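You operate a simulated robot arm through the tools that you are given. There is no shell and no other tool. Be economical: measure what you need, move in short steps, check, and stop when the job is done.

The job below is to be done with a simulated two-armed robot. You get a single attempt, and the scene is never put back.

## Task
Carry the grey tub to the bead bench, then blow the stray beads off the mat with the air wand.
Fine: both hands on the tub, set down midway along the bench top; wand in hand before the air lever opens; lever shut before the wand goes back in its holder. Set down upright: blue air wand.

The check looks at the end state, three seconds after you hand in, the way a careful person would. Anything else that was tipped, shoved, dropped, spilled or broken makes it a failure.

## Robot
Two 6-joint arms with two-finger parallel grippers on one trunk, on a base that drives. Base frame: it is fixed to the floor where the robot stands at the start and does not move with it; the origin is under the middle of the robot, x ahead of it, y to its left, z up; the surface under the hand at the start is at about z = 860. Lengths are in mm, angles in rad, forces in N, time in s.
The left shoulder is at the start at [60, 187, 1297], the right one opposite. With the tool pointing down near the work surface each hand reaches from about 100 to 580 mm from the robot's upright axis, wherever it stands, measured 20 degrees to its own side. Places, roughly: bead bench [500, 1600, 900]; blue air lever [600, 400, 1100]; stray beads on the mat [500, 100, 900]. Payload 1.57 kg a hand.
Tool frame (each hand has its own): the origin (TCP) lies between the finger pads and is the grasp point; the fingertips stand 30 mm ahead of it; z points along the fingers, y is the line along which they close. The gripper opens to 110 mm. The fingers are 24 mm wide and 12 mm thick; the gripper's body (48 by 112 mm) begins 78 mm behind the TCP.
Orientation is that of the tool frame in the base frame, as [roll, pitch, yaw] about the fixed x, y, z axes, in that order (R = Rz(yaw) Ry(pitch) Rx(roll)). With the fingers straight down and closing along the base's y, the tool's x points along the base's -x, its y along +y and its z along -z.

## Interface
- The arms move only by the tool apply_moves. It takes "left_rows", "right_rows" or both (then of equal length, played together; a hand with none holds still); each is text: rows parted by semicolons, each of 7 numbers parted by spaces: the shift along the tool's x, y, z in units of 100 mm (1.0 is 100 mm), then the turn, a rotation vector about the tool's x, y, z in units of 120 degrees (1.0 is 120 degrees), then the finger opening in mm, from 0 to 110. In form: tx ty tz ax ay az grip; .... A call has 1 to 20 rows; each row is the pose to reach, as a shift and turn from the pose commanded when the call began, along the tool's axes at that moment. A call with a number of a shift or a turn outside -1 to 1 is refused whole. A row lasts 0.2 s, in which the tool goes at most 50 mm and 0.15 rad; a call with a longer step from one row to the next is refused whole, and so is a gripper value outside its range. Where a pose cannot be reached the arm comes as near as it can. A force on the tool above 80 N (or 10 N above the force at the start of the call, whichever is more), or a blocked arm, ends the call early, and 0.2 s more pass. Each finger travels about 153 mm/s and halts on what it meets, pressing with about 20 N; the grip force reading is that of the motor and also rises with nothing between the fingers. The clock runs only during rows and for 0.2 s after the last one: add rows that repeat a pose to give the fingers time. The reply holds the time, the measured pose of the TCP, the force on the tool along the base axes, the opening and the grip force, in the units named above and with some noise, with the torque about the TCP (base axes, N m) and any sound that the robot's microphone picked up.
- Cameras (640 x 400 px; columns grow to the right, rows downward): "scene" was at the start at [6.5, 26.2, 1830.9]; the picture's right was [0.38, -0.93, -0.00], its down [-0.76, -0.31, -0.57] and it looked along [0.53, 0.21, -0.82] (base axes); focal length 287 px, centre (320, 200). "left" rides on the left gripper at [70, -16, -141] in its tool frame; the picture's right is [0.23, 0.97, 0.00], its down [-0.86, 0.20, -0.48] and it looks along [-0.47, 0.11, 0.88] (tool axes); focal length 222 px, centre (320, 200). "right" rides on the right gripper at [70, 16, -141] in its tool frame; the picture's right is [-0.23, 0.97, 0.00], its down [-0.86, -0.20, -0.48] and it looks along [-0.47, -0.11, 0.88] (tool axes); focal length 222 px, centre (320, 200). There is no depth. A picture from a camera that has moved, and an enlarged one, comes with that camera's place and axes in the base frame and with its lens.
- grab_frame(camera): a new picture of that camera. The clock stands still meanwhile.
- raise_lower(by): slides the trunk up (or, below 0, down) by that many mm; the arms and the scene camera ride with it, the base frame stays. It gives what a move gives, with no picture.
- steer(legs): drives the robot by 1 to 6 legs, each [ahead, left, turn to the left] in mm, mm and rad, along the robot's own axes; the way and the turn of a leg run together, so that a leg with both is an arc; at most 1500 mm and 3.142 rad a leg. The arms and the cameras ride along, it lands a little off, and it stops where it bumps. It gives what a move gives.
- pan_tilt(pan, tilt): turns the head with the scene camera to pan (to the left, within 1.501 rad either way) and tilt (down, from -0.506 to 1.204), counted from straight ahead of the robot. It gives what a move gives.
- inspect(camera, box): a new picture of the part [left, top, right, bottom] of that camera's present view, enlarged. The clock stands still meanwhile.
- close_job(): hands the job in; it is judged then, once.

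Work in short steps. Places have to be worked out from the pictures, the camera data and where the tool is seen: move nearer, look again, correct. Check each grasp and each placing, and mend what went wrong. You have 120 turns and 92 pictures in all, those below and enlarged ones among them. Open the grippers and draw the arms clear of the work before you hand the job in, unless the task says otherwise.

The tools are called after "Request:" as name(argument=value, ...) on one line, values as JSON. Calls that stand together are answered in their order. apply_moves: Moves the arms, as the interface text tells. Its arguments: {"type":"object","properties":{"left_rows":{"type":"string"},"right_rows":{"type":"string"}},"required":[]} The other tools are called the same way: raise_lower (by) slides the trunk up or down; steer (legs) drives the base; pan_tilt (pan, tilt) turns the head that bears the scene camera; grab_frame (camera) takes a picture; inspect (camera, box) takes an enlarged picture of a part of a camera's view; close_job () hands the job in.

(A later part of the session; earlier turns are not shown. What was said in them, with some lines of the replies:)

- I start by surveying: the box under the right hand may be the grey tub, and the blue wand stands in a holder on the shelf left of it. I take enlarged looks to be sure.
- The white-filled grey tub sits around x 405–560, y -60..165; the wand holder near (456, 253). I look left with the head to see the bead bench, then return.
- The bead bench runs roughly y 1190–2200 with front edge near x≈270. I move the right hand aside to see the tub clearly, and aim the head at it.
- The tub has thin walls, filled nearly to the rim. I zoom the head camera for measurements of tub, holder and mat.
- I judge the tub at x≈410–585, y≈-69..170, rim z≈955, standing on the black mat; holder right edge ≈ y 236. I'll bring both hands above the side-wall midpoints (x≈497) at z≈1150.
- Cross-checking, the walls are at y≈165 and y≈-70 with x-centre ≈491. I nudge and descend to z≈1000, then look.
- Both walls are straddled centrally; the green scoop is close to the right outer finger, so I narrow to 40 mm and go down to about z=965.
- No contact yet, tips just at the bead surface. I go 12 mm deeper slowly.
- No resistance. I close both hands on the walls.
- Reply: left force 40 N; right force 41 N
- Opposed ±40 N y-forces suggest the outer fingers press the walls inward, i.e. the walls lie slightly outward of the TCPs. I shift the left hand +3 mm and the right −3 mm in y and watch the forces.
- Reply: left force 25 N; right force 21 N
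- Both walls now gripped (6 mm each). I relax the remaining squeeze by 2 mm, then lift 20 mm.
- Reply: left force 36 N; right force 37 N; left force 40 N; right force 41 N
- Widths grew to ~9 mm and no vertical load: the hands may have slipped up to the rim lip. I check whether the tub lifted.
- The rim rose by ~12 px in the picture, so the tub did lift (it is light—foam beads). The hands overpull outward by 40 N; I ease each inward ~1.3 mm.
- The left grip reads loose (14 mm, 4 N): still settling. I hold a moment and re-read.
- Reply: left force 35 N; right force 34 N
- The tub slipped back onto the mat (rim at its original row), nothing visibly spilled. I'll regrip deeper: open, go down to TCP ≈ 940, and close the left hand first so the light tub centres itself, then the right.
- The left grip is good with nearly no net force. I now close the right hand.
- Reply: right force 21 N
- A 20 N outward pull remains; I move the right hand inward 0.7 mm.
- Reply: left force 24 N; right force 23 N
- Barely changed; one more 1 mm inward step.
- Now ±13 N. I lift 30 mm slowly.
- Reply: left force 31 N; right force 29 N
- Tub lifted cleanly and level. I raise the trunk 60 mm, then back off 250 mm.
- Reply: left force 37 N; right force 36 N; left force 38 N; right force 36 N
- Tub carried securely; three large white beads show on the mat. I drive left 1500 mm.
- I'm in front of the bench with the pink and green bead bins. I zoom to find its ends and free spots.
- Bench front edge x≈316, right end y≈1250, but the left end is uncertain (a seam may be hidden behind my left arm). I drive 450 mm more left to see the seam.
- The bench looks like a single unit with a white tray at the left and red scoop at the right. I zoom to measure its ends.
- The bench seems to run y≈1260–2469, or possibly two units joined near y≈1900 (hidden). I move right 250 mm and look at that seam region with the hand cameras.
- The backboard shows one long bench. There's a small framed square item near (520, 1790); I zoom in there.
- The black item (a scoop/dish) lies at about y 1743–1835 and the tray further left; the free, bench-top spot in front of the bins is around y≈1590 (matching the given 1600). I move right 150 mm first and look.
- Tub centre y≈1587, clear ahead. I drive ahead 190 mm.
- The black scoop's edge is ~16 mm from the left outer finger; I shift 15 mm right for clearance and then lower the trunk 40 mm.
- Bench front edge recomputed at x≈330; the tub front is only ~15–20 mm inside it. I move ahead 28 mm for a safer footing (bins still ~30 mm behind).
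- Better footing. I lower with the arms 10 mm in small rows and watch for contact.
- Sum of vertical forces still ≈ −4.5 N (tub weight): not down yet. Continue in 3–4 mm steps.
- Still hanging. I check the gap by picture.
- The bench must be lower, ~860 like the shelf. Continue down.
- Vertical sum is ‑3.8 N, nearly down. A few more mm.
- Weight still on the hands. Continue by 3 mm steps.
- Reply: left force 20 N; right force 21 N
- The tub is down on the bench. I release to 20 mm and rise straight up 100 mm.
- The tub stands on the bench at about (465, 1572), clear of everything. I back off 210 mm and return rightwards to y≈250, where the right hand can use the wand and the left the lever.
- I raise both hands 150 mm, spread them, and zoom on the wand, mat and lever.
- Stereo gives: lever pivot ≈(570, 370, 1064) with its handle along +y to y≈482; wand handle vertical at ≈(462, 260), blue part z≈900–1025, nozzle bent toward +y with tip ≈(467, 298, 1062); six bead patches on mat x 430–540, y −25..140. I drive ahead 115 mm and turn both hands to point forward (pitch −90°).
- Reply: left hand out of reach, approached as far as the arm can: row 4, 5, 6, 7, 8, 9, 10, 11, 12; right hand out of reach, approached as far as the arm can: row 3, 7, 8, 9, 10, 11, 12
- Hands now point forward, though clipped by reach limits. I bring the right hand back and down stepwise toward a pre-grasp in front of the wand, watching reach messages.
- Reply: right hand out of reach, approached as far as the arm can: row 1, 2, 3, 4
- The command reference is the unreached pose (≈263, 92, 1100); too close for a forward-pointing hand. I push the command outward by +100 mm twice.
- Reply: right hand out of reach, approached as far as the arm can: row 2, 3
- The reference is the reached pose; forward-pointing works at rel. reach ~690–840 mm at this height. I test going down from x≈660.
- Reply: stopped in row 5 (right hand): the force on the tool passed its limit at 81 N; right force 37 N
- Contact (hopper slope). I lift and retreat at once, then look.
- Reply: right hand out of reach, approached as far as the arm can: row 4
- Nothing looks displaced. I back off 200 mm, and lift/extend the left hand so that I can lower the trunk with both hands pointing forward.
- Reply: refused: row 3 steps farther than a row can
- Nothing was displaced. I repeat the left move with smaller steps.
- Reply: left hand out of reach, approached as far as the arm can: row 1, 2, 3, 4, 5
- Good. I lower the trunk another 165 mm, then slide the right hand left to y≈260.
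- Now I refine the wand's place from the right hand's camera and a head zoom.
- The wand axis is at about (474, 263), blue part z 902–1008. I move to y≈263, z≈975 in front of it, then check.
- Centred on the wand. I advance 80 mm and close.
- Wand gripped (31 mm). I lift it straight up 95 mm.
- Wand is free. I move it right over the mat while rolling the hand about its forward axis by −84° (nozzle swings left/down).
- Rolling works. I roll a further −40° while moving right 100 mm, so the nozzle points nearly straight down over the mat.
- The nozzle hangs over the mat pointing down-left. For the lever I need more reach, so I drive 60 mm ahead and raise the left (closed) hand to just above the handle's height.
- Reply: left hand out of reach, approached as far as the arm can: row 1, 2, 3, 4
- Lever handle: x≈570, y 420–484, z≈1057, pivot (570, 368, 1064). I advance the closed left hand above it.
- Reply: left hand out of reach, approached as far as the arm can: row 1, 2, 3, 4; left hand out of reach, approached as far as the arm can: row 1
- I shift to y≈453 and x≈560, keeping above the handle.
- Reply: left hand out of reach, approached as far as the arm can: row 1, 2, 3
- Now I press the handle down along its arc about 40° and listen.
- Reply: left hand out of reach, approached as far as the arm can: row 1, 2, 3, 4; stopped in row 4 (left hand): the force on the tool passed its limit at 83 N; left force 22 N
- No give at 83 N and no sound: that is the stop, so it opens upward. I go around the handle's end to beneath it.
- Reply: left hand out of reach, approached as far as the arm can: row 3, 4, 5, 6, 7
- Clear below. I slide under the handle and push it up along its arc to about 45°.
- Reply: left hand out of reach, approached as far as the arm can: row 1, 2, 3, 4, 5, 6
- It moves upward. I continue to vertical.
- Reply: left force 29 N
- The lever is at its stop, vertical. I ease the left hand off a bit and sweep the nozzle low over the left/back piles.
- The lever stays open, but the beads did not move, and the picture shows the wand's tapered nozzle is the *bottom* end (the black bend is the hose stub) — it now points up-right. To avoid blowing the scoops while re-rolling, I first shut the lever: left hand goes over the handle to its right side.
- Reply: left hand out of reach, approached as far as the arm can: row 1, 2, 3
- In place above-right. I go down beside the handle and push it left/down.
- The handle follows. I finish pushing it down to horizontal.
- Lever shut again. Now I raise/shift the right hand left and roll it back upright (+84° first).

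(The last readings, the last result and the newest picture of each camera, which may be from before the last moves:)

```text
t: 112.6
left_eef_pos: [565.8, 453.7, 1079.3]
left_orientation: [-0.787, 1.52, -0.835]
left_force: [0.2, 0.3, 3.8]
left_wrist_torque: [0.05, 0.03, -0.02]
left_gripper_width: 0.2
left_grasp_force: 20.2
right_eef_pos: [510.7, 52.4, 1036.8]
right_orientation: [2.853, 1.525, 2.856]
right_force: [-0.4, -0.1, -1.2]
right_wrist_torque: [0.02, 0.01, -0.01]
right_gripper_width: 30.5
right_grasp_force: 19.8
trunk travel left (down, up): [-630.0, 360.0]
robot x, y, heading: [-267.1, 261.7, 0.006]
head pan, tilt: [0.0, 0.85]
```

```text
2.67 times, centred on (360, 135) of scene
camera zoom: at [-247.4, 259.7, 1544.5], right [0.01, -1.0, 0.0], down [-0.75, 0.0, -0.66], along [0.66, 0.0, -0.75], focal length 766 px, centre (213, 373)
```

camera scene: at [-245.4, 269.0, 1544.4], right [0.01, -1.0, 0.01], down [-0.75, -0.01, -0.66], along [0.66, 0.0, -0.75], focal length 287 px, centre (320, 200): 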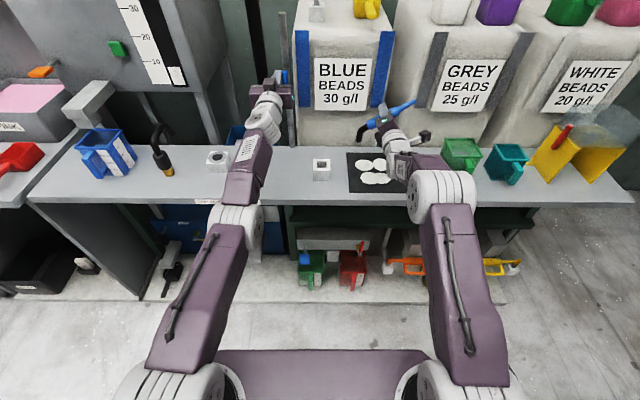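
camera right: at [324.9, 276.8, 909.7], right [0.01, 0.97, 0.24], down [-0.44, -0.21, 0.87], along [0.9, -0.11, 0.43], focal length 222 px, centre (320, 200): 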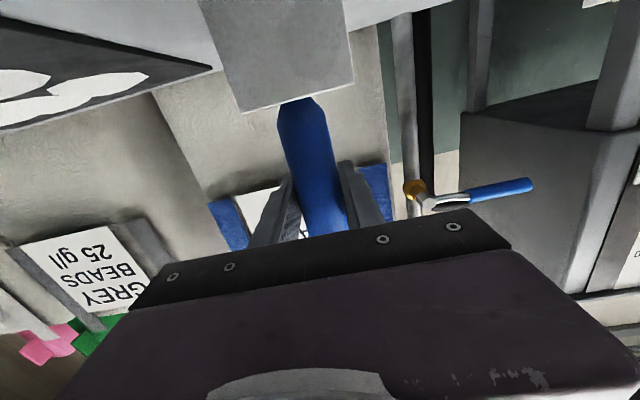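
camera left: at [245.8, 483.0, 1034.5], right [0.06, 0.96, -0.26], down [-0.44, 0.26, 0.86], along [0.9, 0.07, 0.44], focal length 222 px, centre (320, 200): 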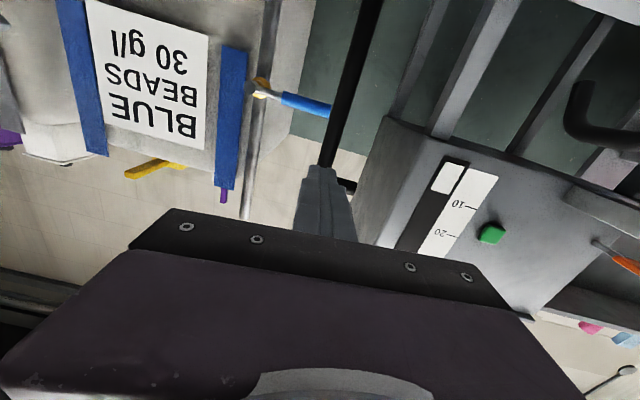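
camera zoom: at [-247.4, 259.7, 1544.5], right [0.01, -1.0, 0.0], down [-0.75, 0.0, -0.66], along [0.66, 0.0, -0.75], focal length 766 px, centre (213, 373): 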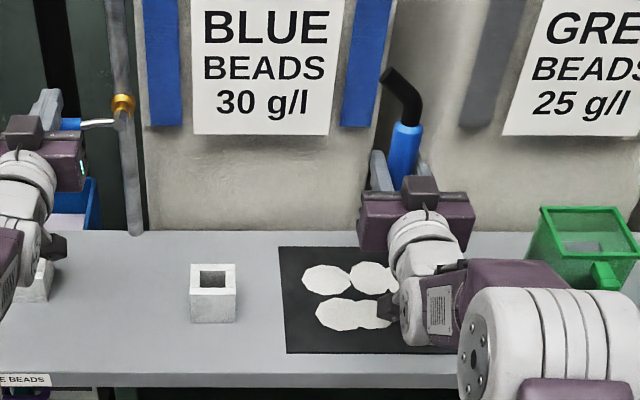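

Wand upright over the mat, tip ≈60 mm above it. I re-open the lever with the proven path: around the end, underneath, and up.

Request:
apply_moves(left_rows="-0.12 0 0 0 0 0 0; -0.12 0.35 0 0 0 0 0; -0.12 0.66 0 0 0 0 0; 0.2 0.66 0 0 0 0 0; 0.55 0.66 0 0 0 0 0; 0.55 0.66 0 0 0 0 0; 0.55 0.33 0 0 0 0 0; 0.55 0 0 0 0 0 0; 0.38 0 0 0 0 0 0; 0.14 0 0 0 0 0 0; -0.09 0 0 0 0 0 0; -0.3 -0.1 0 0 0 0 0; -0.48 -0.27 0 0 0 0 0; -0.62 -0.46 0 0 0 0 0; -0.69 -0.62 0 0 0 0 0; -0.69 -0.66 0 0 0 0 0; -0.69 -0.66 0 0 0 0 0; -0.69 -0.45 0 0 0 0 0")

Request:
inspect(camera="scene", box=[240, 60, 480, 210])

```text
t: 116.4
left_eef_pos: [561.2, 411.8, 1150.9]
left_orientation: [-0.797, 1.519, -0.847]
left_force: [-0.7, -0.1, 0.1]
left_wrist_torque: [-0.02, 0.03, 0.01]
left_gripper_width: 0.1
left_grasp_force: 19.6
left hand out of reach, approached as far as the arm can: row 5, 6, 7
right_eef_pos: [511.5, 51.6, 1036.3]
right_orientation: [2.904, 1.525, 2.907]
right_force: [0.0, 0.3, -0.7]
right_wrist_torque: [-0.03, 0.01, -0.05]
right_gripper_width: 30.6
right_grasp_force: 20.3
trunk travel left (down, up): [-630.0, 360.0]
robot x, y, heading: [-265.1, 260.5, 0.007]
head pan, tilt: [0.0, 0.85]
```

```text
2.67 times, centred on (360, 135) of scene
camera zoom: at [-247.1, 260.3, 1544.5], right [0.01, -1.0, 0.0], down [-0.75, 0.0, -0.66], along [0.66, 0.0, -0.75], focal length 766 px, centre (213, 373)
```

zoom: 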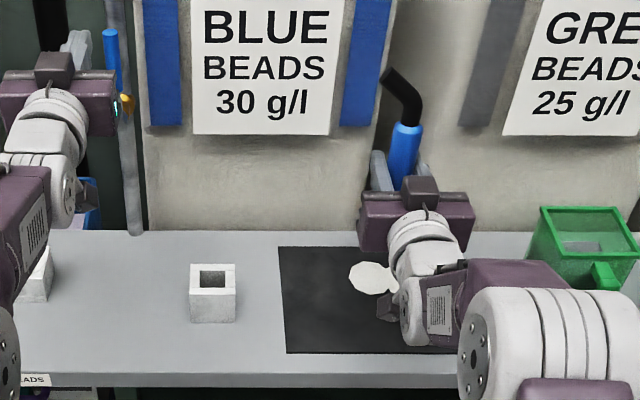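

The air works: several piles are already gone. I sweep the nozzle over the rest of the mat.

Request:
apply_moves(right_rows="0.1 0 0 0 0 0 0; 0.15 0 0 0 0 0 0; 0.15 0.3 0 0 0 0 0; 0.15 0.6 0 0 0 0 0; 0.15 0.3 0.1 0 0 0 0; 0.15 0 0.1 0 0 0 0; 0.15 -0.3 0.1 0 0 0 0; 0.15 -0.6 0 0 0 0 0; 0.15 -0.6 -0.3 0 0 0 0; 0.15 -0.6 -0.6 0 0 0 0; 0.15 -0.3 -0.6 0 0 0 0; 0.15 0 -0.6 0 0 0 0; 0.15 0.3 -0.6 0 0 0 0; 0.15 0.6 -0.6 0 0 0 0; 0.15 0.8 -0.4 0 0 0 0; 0.15 1 -0.1 0 0 0 0; 0.15 1 -0.1 0 0 0 0")

Request:
inspect(camera="scene", box=[240, 60, 480, 210])

```text
t: 120.0
left_eef_pos: [561.5, 411.6, 1150.7]
left_orientation: [-0.784, 1.52, -0.83]
left_force: [0.5, 0.3, 0.5]
left_wrist_torque: [0.02, 0.03, 0.05]
left_gripper_width: 0.0
left_grasp_force: 19.6
right_eef_pos: [500.3, 152.8, 1022.7]
right_orientation: [2.879, 1.524, 2.879]
right_force: [-0.5, -0.7, -0.8]
right_wrist_torque: [0.02, -0.02, 0.02]
right_gripper_width: 30.8
right_grasp_force: 19.6
right hand out of reach, approached as far as the arm can: row 10, 11, 12, 13, 14
trunk travel left (down, up): [-630.0, 360.0]
robot x, y, heading: [-266.6, 256.6, 0.005]
head pan, tilt: [0.0, 0.85]
```

```text
2.67 times, centred on (360, 135) of scene
camera zoom: at [-247.6, 259.2, 1544.5], right [0.01, -1.0, 0.0], down [-0.75, 0.0, -0.66], along [0.66, 0.0, -0.75], focal length 766 px, centre (213, 373)
```

zoom: 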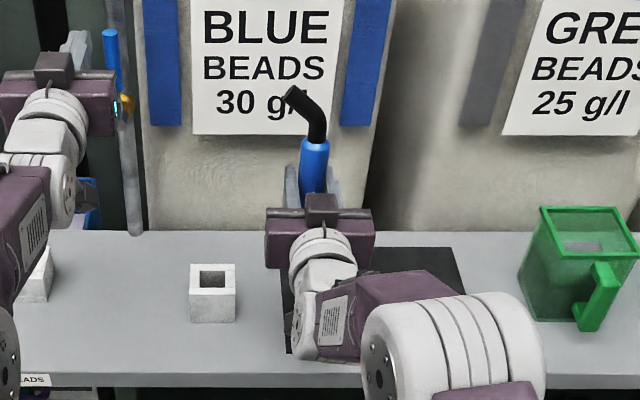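

Back-right is clean; I move the hand up and left to see the rest of the mat.

Request:
apply_moves(right_rows="-0.3 0 0 0 0 0 0; -0.6 0.1 0 0 0 0 0; -0.9 0.4 0 0 0 0 0; -0.9 0.8 0 0 0 0 0; -0.9 1 0 0 0 0 0; -0.9 1 0 0 0 0 0")

Request:
inspect(camera="scene", box=[220, 60, 460, 210])

```text
t: 121.4
left_eef_pos: [561.6, 412.1, 1150.6]
left_orientation: [-0.792, 1.521, -0.84]
left_force: [0.0, -0.5, 0.1]
left_wrist_torque: [0.02, 0.0, -0.02]
left_gripper_width: 0.0
left_grasp_force: 19.7
right_eef_pos: [500.4, 252.3, 1115.4]
right_orientation: [2.889, 1.525, 2.893]
right_force: [0.2, -0.1, -0.3]
right_wrist_torque: [-0.03, -0.02, -0.03]
right_gripper_width: 31.0
right_grasp_force: 20.2
trunk travel left (down, up): [-630.0, 360.0]
robot x, y, heading: [-263.4, 255.7, 0.005]
head pan, tilt: [0.0, 0.85]
```

```text
2.67 times, centred on (340, 135) of scene
camera zoom: at [-247.0, 259.4, 1544.5], right [0.01, -1.0, 0.0], down [-0.75, 0.0, -0.66], along [0.66, 0.0, -0.75], focal length 766 px, centre (267, 373)
```

zoom: 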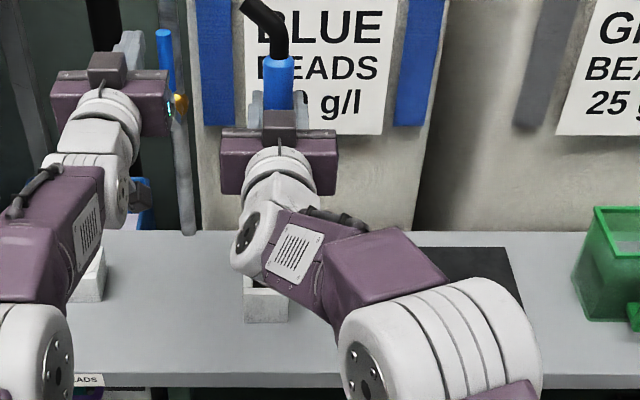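

The forearm hides the mat; the right hand's camera sees it obliquely.

Request:
grab_frame(camera="right")

```text
11 pictures are left
camera right: at [356.7, 268.6, 1052.8], right [0.01, 0.97, 0.24], down [-0.44, -0.21, 0.87], along [0.9, -0.11, 0.43], focal length 222 px, centre (320, 200)
```

right: 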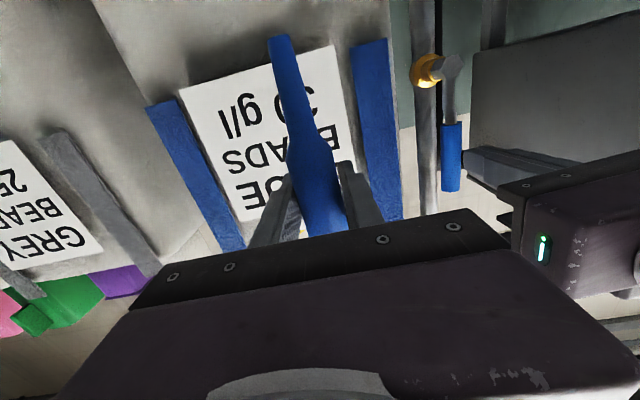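

Not visible from there. I return over the mat and do a second slow sweep ending at the right, which also uncovers the view.

Request:
apply_moves(right_rows="0 -0.4 0 0 0 0 0; 0 -0.8 0 0 0 0 0; 0 -1 0 0 0 0 0")

Request:
apply_moves(right_rows="0.3 -0.3 0 0 0 0 0; 0.6 -0.6 0 0 0 0 0; 0.85 -0.8 0 0 0 0 0; 0.85 -0.9 0 0 0 0 0; 0.85 -1 0 0 0 0 0; 0.85 -1 0 0 0 0 0; 0.85 -1 -0.15 0 0 0 0; 0.85 -1 -0.3 0 0 0 0; 0.85 -1 -0.3 0 0 0 0")

Request:
apply_moves(right_rows="0 -0.2 0 0 0 0 0; 0 -0.4 0 0 0 0 0; 0 -0.6 0 0 0 0 0; 0 -0.6 0 0 0 0 0; 0 -0.6 0.2 0 0 0 0; 0 -0.7 0.2 0 0 0 0; 0 -0.7 0.2 0 0 0 0")

Request:
inspect(camera="scene", box=[240, 60, 480, 210])

```text
t: 122.2
left_eef_pos: [561.9, 411.9, 1150.2]
left_orientation: [-0.797, 1.522, -0.844]
left_force: [0.2, 0.1, 0.8]
left_wrist_torque: [0.03, -0.01, 0.02]
left_gripper_width: 0.2
left_grasp_force: 20.1
right_eef_pos: [504.2, 151.3, 1113.8]
right_orientation: [2.885, 1.525, 2.891]
right_force: [0.4, 0.6, -1.0]
right_wrist_torque: [-0.03, -0.01, 0.03]
right_gripper_width: 30.9
right_grasp_force: 20.1
trunk travel left (down, up): [-630.0, 360.0]
robot x, y, heading: [-264.2, 258.5, 0.007]
head pan, tilt: [0.0, 0.85]
```

```text
t: 124.2
left_eef_pos: [562.4, 412.7, 1151.0]
left_orientation: [-0.801, 1.522, -0.848]
left_force: [-0.9, 0.0, 0.5]
left_wrist_torque: [0.0, -0.01, -0.03]
left_gripper_width: 0.0
left_grasp_force: 19.8
right_eef_pos: [469.7, 51.4, 1027.8]
right_orientation: [2.891, 1.526, 2.897]
right_force: [-0.2, -0.2, -2.0]
right_wrist_torque: [0.03, 0.01, -0.01]
right_gripper_width: 30.8
right_grasp_force: 20.6
trunk travel left (down, up): [-630.0, 360.0]
robot x, y, heading: [-262.9, 260.9, 0.008]
head pan, tilt: [0.0, 0.85]
```

```text
t: 125.8
left_eef_pos: [562.1, 412.7, 1151.1]
left_orientation: [-0.801, 1.52, -0.848]
left_force: [-0.3, 0.4, 0.5]
left_wrist_torque: [0.02, 0.02, 0.01]
left_gripper_width: 0.1
left_grasp_force: 19.5
right_eef_pos: [490.6, -18.2, 1027.3]
right_orientation: [2.897, 1.527, 2.9]
right_force: [1.1, -1.0, -1.1]
right_wrist_torque: [0.0, -0.03, -0.04]
right_gripper_width: 30.6
right_grasp_force: 19.8
trunk travel left (down, up): [-630.0, 360.0]
robot x, y, heading: [-261.9, 257.4, 0.01]
head pan, tilt: [0.0, 0.85]
```

```text
2.67 times, centred on (360, 135) of scene
camera zoom: at [-246.7, 260.0, 1544.5], right [0.01, -1.0, 0.0], down [-0.75, 0.0, -0.66], along [0.66, 0.0, -0.75], focal length 766 px, centre (213, 373)
```

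zoom: 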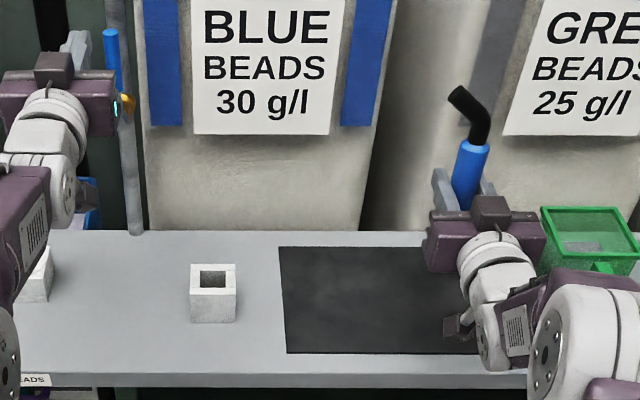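

The mat is clean. Now I shut the lever with the left hand along the proven path.

Request:
apply_moves(left_rows="-0.3 0 -0.1 0 0 0 0; -0.6 -0.1 -0.1 0 0 0 0; -0.6 -0.5 -0.1 0 0 0 0; -0.6 -0.8 -0.1 0 0 0 0; -0.6 -0.8 -0.1 0 0 0 0; -0.3 -0.8 -0.1 0 0 0 0; 0 -0.8 -0.1 0 0 0 0; 0 -0.8 0 0 0 0 0; 0 -0.5 0 0 0 0 0; 0 -0.2 0 0 0 0 0; 0.13 0.02 0 0 0 0 0; 0.26 0.2 0 0 0 0 0; 0.4 0.33 0 0 0 0 0; 0.55 0.4 0 0 0 0 0; 0.7 0.43 0 0 0 0 0; 0.72 0.43 0 0 0 0 0; 0.72 0.43 0 0 0 0 0")

Request:
inspect(camera="scene", box=[190, 60, 350, 160])

```text
t: 129.4
left_eef_pos: [566.6, 453.6, 1080.8]
left_orientation: [-0.731, 1.516, -0.777]
left_force: [0.3, 2.4, 10.0]
left_wrist_torque: [0.08, 0.05, 0.02]
left_gripper_width: 0.0
left_grasp_force: 20.1
right_eef_pos: [489.5, -17.3, 1028.7]
right_orientation: [2.884, 1.526, 2.884]
right_force: [0.1, 0.1, -2.2]
right_wrist_torque: [-0.01, -0.02, 0.0]
right_gripper_width: 30.5
right_grasp_force: 19.6
trunk travel left (down, up): [-630.0, 360.0]
robot x, y, heading: [-267.6, 262.5, 0.007]
head pan, tilt: [0.0, 0.85]
```

```text
4.00 times, centred on (270, 110) of scene
camera zoom: at [-248.7, 259.6, 1544.7], right [0.01, -1.0, 0.0], down [-0.75, 0.0, -0.66], along [0.66, 0.0, -0.75], focal length 1150 px, centre (520, 560)
```

zoom: 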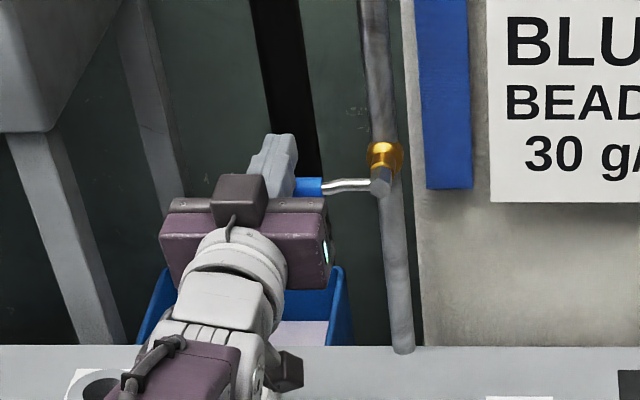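

Shut. I retract the left hand, raise the wand, and back off 60 mm for a better reach to the holder.

Request:
apply_moves(left_rows="-0.12 0 0 0 0 0 0; -0.12 0 -0.3 0 0 0 0; -0.12 0 -0.6 0 0 0 0; -0.12 0.2 -0.9 0 0 0 0; -0.12 0.2 -0.9 0 0 0 0", right_rows="-0.2 0 0 0 0 0 0; -0.5 0.2 0 0 0 0 0; -0.55 0.5 0 0 0 0 0; -0.55 0.9 0 0 0 0 0; -0.55 0.9 0 0 0 0 0")

Request:
steer(legs=[[-60, 0, 0]])

```text
t: 130.6
left_eef_pos: [477.5, 475.5, 1086.4]
left_orientation: [-0.771, 1.523, -0.82]
left_force: [0.5, 0.3, -0.7]
left_wrist_torque: [-0.02, 0.0, 0.01]
left_gripper_width: 0.0
left_grasp_force: 20.3
right_eef_pos: [491.3, 69.5, 1081.8]
right_orientation: [2.871, 1.525, 2.871]
right_force: [0.6, -1.1, -1.6]
right_wrist_torque: [-0.01, -0.04, 0.08]
right_gripper_width: 30.7
right_grasp_force: 19.9
trunk travel left (down, up): [-630.0, 360.0]
robot x, y, heading: [-267.3, 261.7, 0.004]
head pan, tilt: [0.0, 0.85]
```

```text
t: 131.6
left_eef_pos: [416.6, 477.1, 1085.5]
left_orientation: [-0.801, 1.523, -0.848]
left_force: [-0.1, -0.4, 0.1]
left_wrist_torque: [-0.03, 0.06, -0.02]
left_gripper_width: 0.0
left_grasp_force: 20.2
right_eef_pos: [430.8, 70.4, 1082.1]
right_orientation: [2.895, 1.526, 2.895]
right_force: [-1.0, 0.8, -1.1]
right_wrist_torque: [0.01, 0.0, 0.03]
right_gripper_width: 30.8
right_grasp_force: 20.1
trunk travel left (down, up): [-630.0, 360.0]
robot x, y, heading: [-323.3, 260.7, 0.005]
head pan, tilt: [0.0, 0.85]
```

I bring the wand back above its holder (470, 261).

Request:
apply_moves(right_rows="0 0.33 0.13 0 0 0 0; 0 0.66 0.26 0 0 0 0; 0 1 0.39 0 0 0 0; 0 1 0.39 0 0 0 0")

Request:
apply_moves(right_rows="0 0.3 0 0 0 0 0; 0 0.6 0 0 0 0 0; 0 0.9 0 0 0 0 0; 0 0.9 0 0 0 0 0; 0 0.9 0 0 0 0 0")

Request:
inspect(camera="scene", box=[240, 60, 400, 200])

Request:
grab_frame(camera="right")

```text
t: 132.6
left_eef_pos: [416.9, 476.5, 1086.1]
left_orientation: [-0.794, 1.524, -0.843]
left_force: [0.2, -0.5, 0.4]
left_wrist_torque: [-0.01, -0.01, -0.02]
left_gripper_width: 0.2
left_grasp_force: 19.5
right_eef_pos: [469.0, 171.6, 1080.2]
right_orientation: [2.892, 1.522, 2.893]
right_force: [-1.3, -1.1, -0.2]
right_wrist_torque: [-0.01, -0.01, 0.05]
right_gripper_width: 30.7
right_grasp_force: 20.3
trunk travel left (down, up): [-630.0, 360.0]
robot x, y, heading: [-324.8, 263.4, 0.009]
head pan, tilt: [0.0, 0.85]
```

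```text
t: 133.8
left_eef_pos: [415.7, 477.5, 1086.6]
left_orientation: [-0.799, 1.522, -0.847]
left_force: [-0.2, 0.3, -0.3]
left_wrist_torque: [0.0, -0.02, 0.02]
left_gripper_width: 0.4
left_grasp_force: 20.2
right_eef_pos: [468.6, 260.0, 1081.9]
right_orientation: [2.895, 1.524, 2.899]
right_force: [0.1, 0.5, -2.2]
right_wrist_torque: [0.02, -0.01, 0.0]
right_gripper_width: 30.9
right_grasp_force: 20.3
trunk travel left (down, up): [-630.0, 360.0]
robot x, y, heading: [-325.5, 264.7, 0.005]
head pan, tilt: [0.0, 0.85]
```

```text
2.86 times, centred on (320, 130) of scene
camera zoom: at [-307.1, 259.5, 1544.5], right [0.01, -1.0, 0.0], down [-0.75, 0.0, -0.66], along [0.66, 0.0, -0.75], focal length 821 px, centre (320, 400)
```

zoom: 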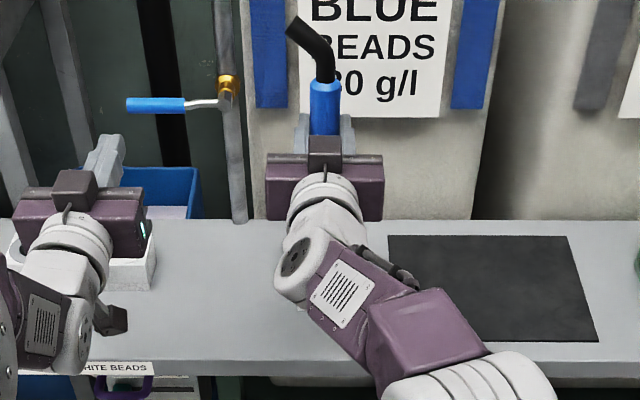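

```text
7 pictures are left
camera right: at [324.4, 276.2, 1018.8], right [0.01, 0.97, 0.24], down [-0.44, -0.21, 0.87], along [0.9, -0.11, 0.43], focal length 222 px, centre (320, 200)
```

right: 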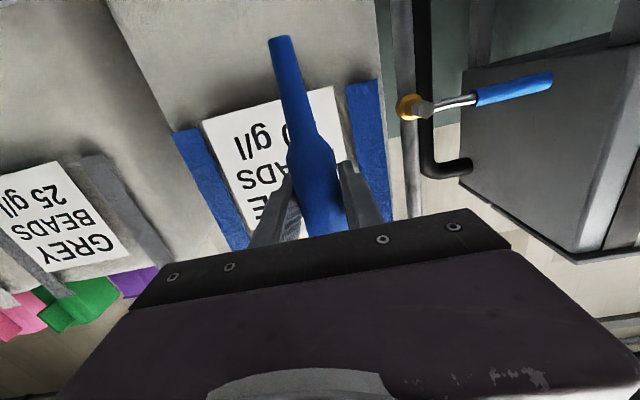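

Mat clean, lever horizontal. I lower 60 mm to just above the holder and verify the pose.

Request:
apply_moves(right_rows="0.2 0 0.013 0 0 0 0; 0.4 0 0.026 0 0 0 0; 0.6 0 0.04 0 0 0 0; 0.6 0 0.04 0 0 0 0; 0.6 0 0.04 0 0 0 0")

Request:
inspect(camera="right", box=[180, 0, 420, 150])

```text
t: 135.0
left_eef_pos: [416.1, 476.3, 1086.2]
left_orientation: [-0.799, 1.522, -0.846]
left_force: [0.2, 0.1, -0.4]
left_wrist_torque: [0.02, 0.0, -0.04]
left_gripper_width: 0.2
left_grasp_force: 20.4
right_eef_pos: [470.1, 262.3, 1021.1]
right_orientation: [2.898, 1.527, 2.901]
right_force: [0.4, -0.1, -1.2]
right_wrist_torque: [-0.01, -0.02, -0.03]
right_gripper_width: 30.7
right_grasp_force: 20.2
trunk travel left (down, up): [-630.0, 360.0]
robot x, y, heading: [-322.0, 263.3, 0.006]
head pan, tilt: [0.0, 0.85]
```

```text
2.67 times, centred on (300, 75) of right
camera zoom: at [326.5, 277.7, 958.6], right [0.01, 0.97, 0.24], down [-0.44, -0.21, 0.87], along [0.9, -0.11, 0.43], focal length 592 px, centre (373, 533)
```

zoom: 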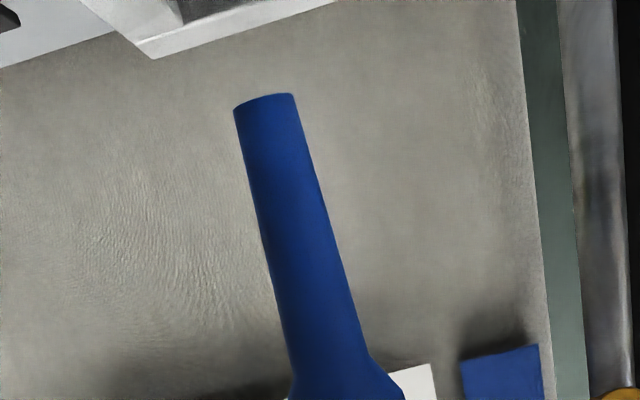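

Tip hangs ~20 mm above the holder, aligned within a few mm. I insert slowly, checking forces.

Request:
apply_moves(right_rows="0.08 -0.01 0.004 0 0 0 0; 0.16 -0.01 0.007 0 0 0 0; 0.22 -0.01 0.01 0 0 0 0; 0.27 -0.01 0.012 0 0 0 0; 0.27 -0.01 0.012 0 0 0 0")

Request:
apply_moves(right_rows="0.05 0 0.002 0 0 0 0; 0.1 0 0.004 0 0 0 0; 0.1 0 0.004 0 0 0 0")

Request:
inspect(camera="scene", box=[260, 90, 380, 180])

```text
t: 136.2
left_eef_pos: [416.6, 477.0, 1086.2]
left_orientation: [-0.8, 1.521, -0.846]
left_force: [-0.4, 0.5, -0.3]
left_wrist_torque: [0.03, 0.01, 0.0]
left_gripper_width: 0.1
left_grasp_force: 20.0
right_eef_pos: [469.5, 262.3, 995.3]
right_orientation: [2.893, 1.525, 2.896]
right_force: [-0.1, 0.4, -1.8]
right_wrist_torque: [0.0, -0.06, -0.01]
right_gripper_width: 30.6
right_grasp_force: 19.9
trunk travel left (down, up): [-630.0, 360.0]
robot x, y, heading: [-324.1, 261.4, 0.006]
head pan, tilt: [0.0, 0.85]
```

```text
t: 137.0
left_eef_pos: [416.8, 476.7, 1087.4]
left_orientation: [-0.796, 1.52, -0.844]
left_force: [0.0, 0.8, 0.2]
left_wrist_torque: [-0.02, 0.0, 0.01]
left_gripper_width: 0.0
left_grasp_force: 19.9
right_eef_pos: [469.9, 262.5, 984.9]
right_orientation: [2.894, 1.524, 2.896]
right_force: [-0.5, 0.4, -1.8]
right_wrist_torque: [0.0, 0.0, 0.0]
right_gripper_width: 30.6
right_grasp_force: 19.9
trunk travel left (down, up): [-630.0, 360.0]
robot x, y, heading: [-326.2, 260.5, 0.007]
head pan, tilt: [0.0, 0.85]
```

```text
4.44 times, centred on (320, 135) of scene
camera zoom: at [-307.2, 259.4, 1544.5], right [0.01, -1.0, 0.0], down [-0.75, 0.0, -0.66], along [0.66, 0.0, -0.75], focal length 1277 px, centre (320, 489)
```

zoom: 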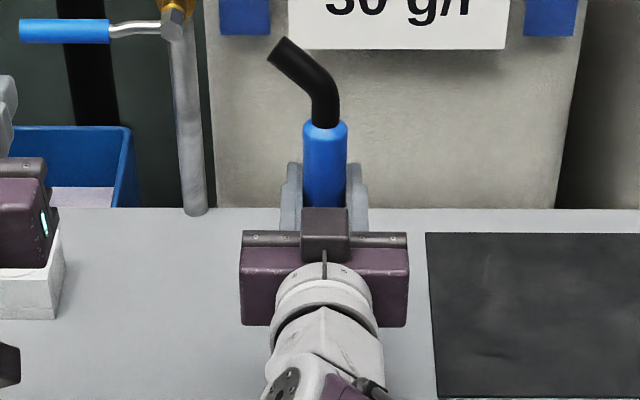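

No contact force and the tip is inside the holder. I lower the last 13 mm.

Request:
apply_moves(right_rows="0.05 0 0.002 0 0 0 0; 0.1 0 0.004 0 0 0 0; 0.125 0 0.005 0 0 0 0; 0.125 0 0.005 0 0 0 0")

Request:
apply_moves(right_rows="0.01 0 0 0 0 0 0; 0.02 0 0 0 0 0 0; 0.02 0 0 0 0 0 0")

```text
t: 138.0
left_eef_pos: [416.4, 476.9, 1085.8]
left_orientation: [-0.8, 1.519, -0.845]
left_force: [0.2, 0.6, 0.4]
left_wrist_torque: [0.0, 0.03, 0.01]
left_gripper_width: 0.0
left_grasp_force: 19.6
right_eef_pos: [469.7, 263.1, 973.7]
right_orientation: [2.897, 1.527, 2.9]
right_force: [-1.3, -0.2, -2.3]
right_wrist_torque: [-0.02, -0.01, 0.02]
right_gripper_width: 30.6
right_grasp_force: 19.8
trunk travel left (down, up): [-630.0, 360.0]
robot x, y, heading: [-326.1, 258.8, 0.003]
head pan, tilt: [0.0, 0.85]
```

```text
t: 138.8
left_eef_pos: [416.6, 477.0, 1087.3]
left_orientation: [-0.798, 1.521, -0.844]
left_force: [-1.1, 0.2, 0.3]
left_wrist_torque: [0.02, -0.03, 0.01]
left_gripper_width: 0.0
left_grasp_force: 20.2
right_eef_pos: [469.2, 263.1, 971.9]
right_orientation: [2.897, 1.526, 2.897]
right_force: [-1.5, -0.6, -0.8]
right_wrist_torque: [-0.03, 0.0, 0.0]
right_gripper_width: 30.4
right_grasp_force: 19.8
trunk travel left (down, up): [-630.0, 360.0]
robot x, y, heading: [-328.3, 259.2, 0.005]
head pan, tilt: [0.0, 0.85]
```

Weight starts to unload. One more small step to confirm seating.

Request:
apply_moves(right_rows="0.01 0 0 0 0 0 0; 0.02 0 0 0 0 0 0; 0.02 0 0 0 0 0 0")

```text
t: 139.6
left_eef_pos: [416.2, 475.6, 1087.0]
left_orientation: [-0.799, 1.521, -0.844]
left_force: [-0.2, -1.2, 1.2]
left_wrist_torque: [-0.01, 0.03, -0.03]
left_gripper_width: 0.1
left_grasp_force: 20.0
right_eef_pos: [470.0, 261.5, 970.2]
right_orientation: [2.894, 1.525, 2.898]
right_force: [1.2, 0.1, -1.2]
right_wrist_torque: [-0.01, 0.01, -0.02]
right_gripper_width: 30.5
right_grasp_force: 19.9
trunk travel left (down, up): [-630.0, 360.0]
robot x, y, heading: [-325.5, 261.1, 0.005]
head pan, tilt: [0.0, 0.85]
```

Still no firm contact; lower a little more.

Request:
apply_moves(right_rows="0.015 0 0 0 0 0 0; 0.03 0 0 0 0 0 0; 0.03 0 0 0 0 0 0")

Request:
inspect(camera="right", box=[180, 0, 420, 150])

```text
t: 140.4
left_eef_pos: [416.8, 477.9, 1086.6]
left_orientation: [-0.798, 1.52, -0.846]
left_force: [-0.4, 0.4, 0.3]
left_wrist_torque: [-0.01, 0.03, 0.04]
left_gripper_width: 0.0
left_grasp_force: 20.4
right_eef_pos: [469.9, 261.8, 965.1]
right_orientation: [2.893, 1.527, 2.897]
right_force: [0.9, 0.1, -0.7]
right_wrist_torque: [0.01, 0.0, -0.01]
right_gripper_width: 30.6
right_grasp_force: 20.2
trunk travel left (down, up): [-630.0, 360.0]
robot x, y, heading: [-324.4, 262.4, 0.003]
head pan, tilt: [0.0, 0.85]
```

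```text
2.67 times, centred on (300, 75) of right
camera zoom: at [325.0, 278.2, 903.4], right [0.01, 0.97, 0.24], down [-0.44, -0.21, 0.87], along [0.9, -0.11, 0.43], focal length 592 px, centre (373, 533)
```

zoom: 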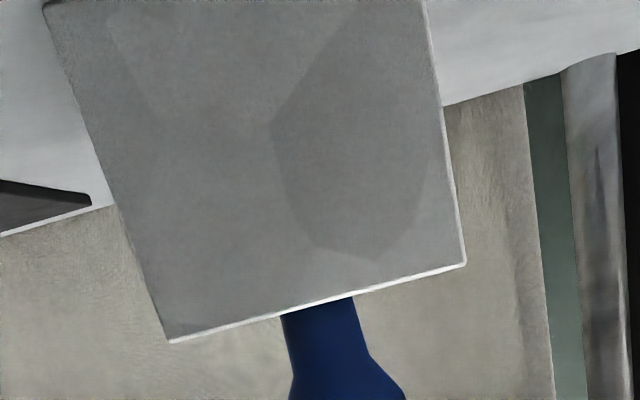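

The wand's shoulder is still above the holder rim, whereas it originally sat at it, so it must go deeper. I continue in small steps.

Request:
apply_moves(right_rows="0.03 0 0.001 0 0 0 0; 0.06 0 0.003 0 0 0 0; 0.06 0 0.003 0 0 0 0")

Request:
apply_moves(right_rows="0.03 0 0.001 0 0 0 0; 0.05 0 0.002 0 0 0 0; 0.05 0 0.002 0 0 0 0")

```text
t: 141.2
left_eef_pos: [415.2, 475.9, 1086.8]
left_orientation: [-0.8, 1.521, -0.845]
left_force: [0.1, 0.7, -0.2]
left_wrist_torque: [-0.01, -0.02, 0.0]
left_gripper_width: 0.0
left_grasp_force: 20.3
right_eef_pos: [469.3, 261.7, 961.0]
right_orientation: [2.881, 1.525, 2.885]
right_force: [-0.3, -0.4, -1.7]
right_wrist_torque: [-0.01, 0.02, 0.03]
right_gripper_width: 30.9
right_grasp_force: 19.9
trunk travel left (down, up): [-630.0, 360.0]
robot x, y, heading: [-323.1, 259.9, 0.006]
head pan, tilt: [0.0, 0.85]
```

```text
t: 142.0
left_eef_pos: [416.3, 477.4, 1086.6]
left_orientation: [-0.799, 1.52, -0.843]
left_force: [-1.0, 0.6, -1.2]
left_wrist_torque: [0.03, -0.01, 0.02]
left_gripper_width: 0.1
left_grasp_force: 20.1
right_eef_pos: [467.9, 263.9, 956.0]
right_orientation: [2.896, 1.525, 2.899]
right_force: [0.1, -0.5, -1.6]
right_wrist_torque: [0.0, -0.01, 0.01]
right_gripper_width: 30.6
right_grasp_force: 19.9
right hand out of reach, approached as far as the arm can: row 1, 2, 3
trunk travel left (down, up): [-630.0, 360.0]
robot x, y, heading: [-323.7, 260.8, 0.007]
head pan, tilt: [0.0, 0.85]
```

Arm reach ends here; I use the trunk for the next few mm.

Request:
raise_lower(by=-4)

Request:
inspect(camera="right", box=[180, 0, 420, 150])

```text
t: 142.5
left_eef_pos: [416.2, 476.8, 1084.1]
left_orientation: [-0.799, 1.519, -0.848]
left_force: [-1.0, 0.2, 0.0]
left_wrist_torque: [-0.02, -0.01, -0.04]
left_gripper_width: 0.0
left_grasp_force: 19.7
right_eef_pos: [467.5, 263.2, 951.7]
right_orientation: [2.893, 1.525, 2.897]
right_force: [0.5, 0.8, -0.7]
right_wrist_torque: [-0.01, 0.0, 0.0]
right_gripper_width: 30.8
right_grasp_force: 20.1
trunk travel left (down, up): [-626.0, 364.0]
robot x, y, heading: [-326.3, 261.3, 0.005]
head pan, tilt: [0.0, 0.85]
```

```text
2.67 times, centred on (300, 75) of right
camera zoom: at [322.8, 279.2, 890.0], right [0.01, 0.97, 0.24], down [-0.44, -0.21, 0.87], along [0.9, -0.11, 0.43], focal length 592 px, centre (373, 533)
```

zoom: 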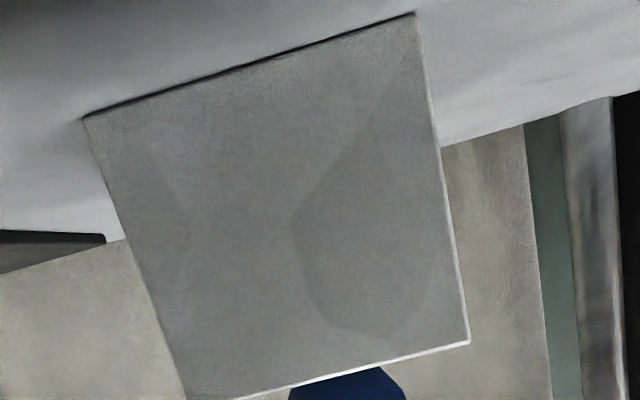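

Still free (‑0.7 N). Continue with the trunk.

Request:
raise_lower(by=-4)

Request:
raise_lower(by=-4)

```text
t: 143.1
left_eef_pos: [415.4, 475.9, 1078.5]
left_orientation: [-0.785, 1.521, -0.833]
left_force: [0.1, -0.5, 0.3]
left_wrist_torque: [0.0, 0.01, 0.02]
left_gripper_width: 0.0
left_grasp_force: 20.4
right_eef_pos: [466.7, 263.2, 951.2]
right_orientation: [2.85, 1.53, 2.854]
right_force: [2.8, 0.2, 8.1]
right_wrist_torque: [-0.01, -0.23, 0.06]
right_gripper_width: 30.7
right_grasp_force: 20.3
trunk travel left (down, up): [-622.0, 368.0]
robot x, y, heading: [-329.6, 258.3, 0.008]
head pan, tilt: [0.0, 0.85]
```

```text
t: 143.6
left_eef_pos: [413.5, 476.3, 1077.3]
left_orientation: [-0.753, 1.518, -0.799]
left_force: [0.5, 1.2, 0.0]
left_wrist_torque: [-0.01, 0.03, 0.02]
left_gripper_width: 0.0
left_grasp_force: 20.1
right_eef_pos: [465.7, 263.2, 949.9]
right_orientation: [2.825, 1.532, 2.829]
right_force: [1.8, 1.0, 19.4]
right_wrist_torque: [-0.1, -0.05, -0.02]
right_gripper_width: 30.8
right_grasp_force: 20.2
trunk travel left (down, up): [-618.0, 372.0]
robot x, y, heading: [-327.3, 259.3, 0.007]
head pan, tilt: [0.0, 0.85]
```

Seated (19 N up). I relax 5 mm with the trunk, then open the right gripper slowly.

Request:
raise_lower(by=6)

Request:
apply_moves(right_rows="0 0 0 0 0 0 32; 0 0 0 0 0 0 36; 0 0 0 0 0 0 50; 0 0 0 0 0 0 80; 0 0 0 0 0 0 105; 0 0 0 0 0 0 105")

Request:
inspect(camera="scene", box=[260, 90, 380, 180])

```text
t: 144.1
left_eef_pos: [415.0, 477.7, 1081.0]
left_orientation: [-0.777, 1.522, -0.824]
left_force: [0.6, 0.4, 0.0]
left_wrist_torque: [0.01, 0.0, 0.01]
left_gripper_width: 0.0
left_grasp_force: 20.3
right_eef_pos: [465.5, 263.8, 950.9]
right_orientation: [2.913, 1.523, 2.918]
right_force: [-0.3, 0.1, 6.6]
right_wrist_torque: [-0.08, 0.07, 0.03]
right_gripper_width: 30.6
right_grasp_force: 19.9
trunk travel left (down, up): [-624.0, 366.0]
robot x, y, heading: [-326.8, 262.6, 0.007]
head pan, tilt: [0.0, 0.85]
```

```text
t: 145.5
left_eef_pos: [415.7, 477.9, 1080.3]
left_orientation: [-0.796, 1.522, -0.843]
left_force: [0.8, -0.5, 0.6]
left_wrist_torque: [-0.01, 0.01, -0.02]
left_gripper_width: 0.2
left_grasp_force: 19.8
right_eef_pos: [467.1, 263.8, 951.7]
right_orientation: [2.887, 1.524, 2.892]
right_force: [0.2, -0.2, 0.0]
right_wrist_torque: [0.0, 0.0, -0.01]
right_gripper_width: 105.1
right_grasp_force: 0.0
trunk travel left (down, up): [-624.0, 366.0]
robot x, y, heading: [-328.2, 261.4, 0.007]
head pan, tilt: [0.0, 0.85]
```

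```text
4.44 times, centred on (320, 135) of scene
camera zoom: at [-307.4, 259.4, 1538.5], right [0.01, -1.0, 0.0], down [-0.75, 0.0, -0.66], along [0.66, 0.0, -0.75], focal length 1277 px, centre (320, 489)
```

zoom: 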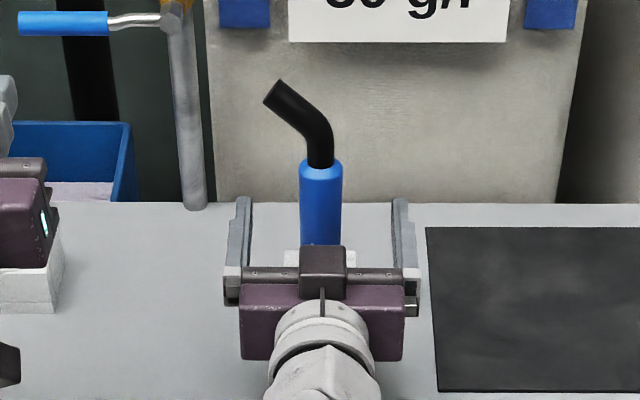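

The wand stands upright in its holder. I back straight off 250 mm and open the left gripper.

Request:
steer(legs=[[-250, 0, 0]])

Request:
apply_moves(left_rows="0 0 0 0 0 0 30; 0 0 0 0 0 0 60; 0 0 0 0 0 0 90; 0 0 0 0 0 0 90")

Request:
pan_tilt(pan=0.3, tilt=0.6)

Request:
grab_frame(camera="scene")

```text
t: 147.3
left_eef_pos: [168.5, 475.8, 1081.1]
left_orientation: [-0.795, 1.521, -0.843]
left_force: [0.8, -0.1, 0.5]
left_wrist_torque: [0.02, -0.01, 0.04]
left_gripper_width: 0.2
left_grasp_force: 20.2
right_eef_pos: [220.2, 260.8, 951.2]
right_orientation: [2.89, 1.526, 2.894]
right_force: [-0.6, 0.2, -0.4]
right_wrist_torque: [-0.01, 0.0, 0.0]
right_gripper_width: 105.1
right_grasp_force: 0.0
trunk travel left (down, up): [-624.0, 366.0]
robot x, y, heading: [-576.7, 257.2, 0.008]
head pan, tilt: [0.0, 0.85]
```

```text
t: 148.3
left_eef_pos: [168.2, 475.4, 1081.8]
left_orientation: [-0.796, 1.52, -0.843]
left_force: [0.3, 0.1, -0.7]
left_wrist_torque: [0.03, -0.01, 0.0]
left_gripper_width: 89.9
left_grasp_force: 0.0
right_eef_pos: [219.1, 260.8, 950.4]
right_orientation: [2.89, 1.525, 2.895]
right_force: [0.1, -0.7, 0.0]
right_wrist_torque: [0.03, -0.03, -0.02]
right_gripper_width: 105.0
right_grasp_force: 0.0
trunk travel left (down, up): [-624.0, 366.0]
robot x, y, heading: [-574.2, 256.9, 0.01]
head pan, tilt: [0.0, 0.85]
```

```text
t: 149.1
left_eef_pos: [168.4, 475.1, 1080.5]
left_orientation: [-0.796, 1.52, -0.839]
left_force: [0.2, -0.4, -0.1]
left_wrist_torque: [-0.02, -0.04, 0.01]
left_gripper_width: 90.0
left_grasp_force: 0.1
right_eef_pos: [218.7, 262.4, 951.9]
right_orientation: [2.891, 1.528, 2.894]
right_force: [-0.2, 0.5, -0.6]
right_wrist_torque: [0.03, 0.01, 0.04]
right_gripper_width: 105.2
right_grasp_force: 0.0
trunk travel left (down, up): [-624.0, 366.0]
robot x, y, heading: [-576.7, 257.5, 0.003]
head pan, tilt: [0.3, 0.6]
```

```text
1 pictures are left
camera scene: at [-549.3, 283.9, 1559.4], right [0.3, -0.95, 0.0], down [-0.54, -0.17, -0.82], along [0.79, 0.25, -0.57], focal length 287 px, centre (320, 200)
```

scene: 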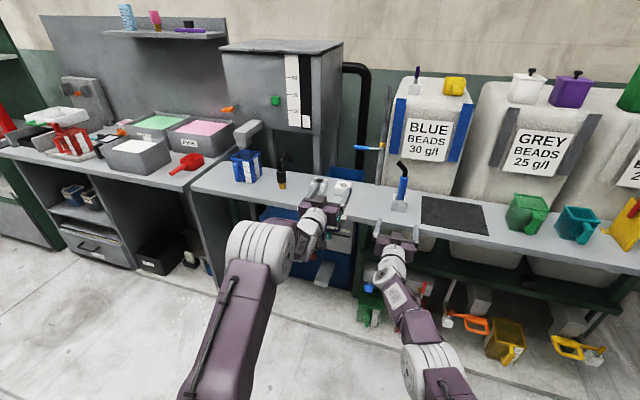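

Everything appears in place; I use the last picture to confirm wand, lever and mat.

Request:
inspect(camera="scene", box=[340, 130, 560, 250])

```text
2.91 times, centred on (450, 190) of scene
camera zoom: at [-549.3, 283.9, 1559.4], right [0.3, -0.95, 0.0], down [-0.54, -0.17, -0.82], along [0.79, 0.25, -0.57], focal length 836 px, centre (-58, 229)
```

zoom: 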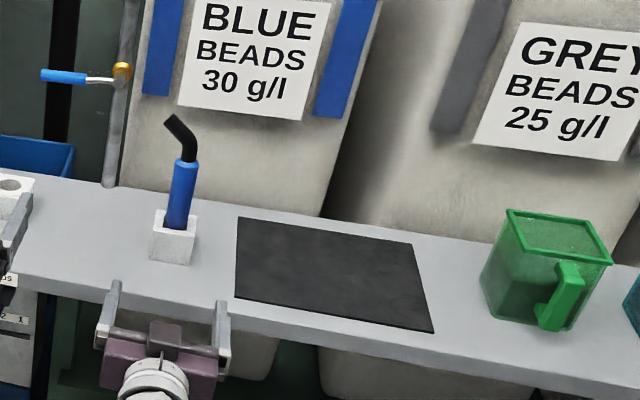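

The mat is clean, the lever is shut, the wand stands upright in its holder, and the tub is on the bench. I hand in.

Request:
close_job()

```text
The job is handed in.
```

I carried the grey tub to the bead bench with both hands and blew the mat clean. The lever is shut, and the wand is upright in its holder.

- **Tub position:** it stands at about y = 1570, close to the bench spot you gave (y = 1600). The bench itself measured about y = 1240 to 2510, so this is right of its true middle. A black scoop and a tray left no room for the tub nearer the middle.
- **Extra lever cycle:** I first opened the air with the wand's nozzle pointing the wrong way. I shut the lever, turned the wand over and opened it again. The wand was in hand both times.
- **Bumps:** the tub slipped about 20 mm back onto the mat during the first lift. Later the right hand pressed against a hopper. I saw nothing spilled or moved from either.
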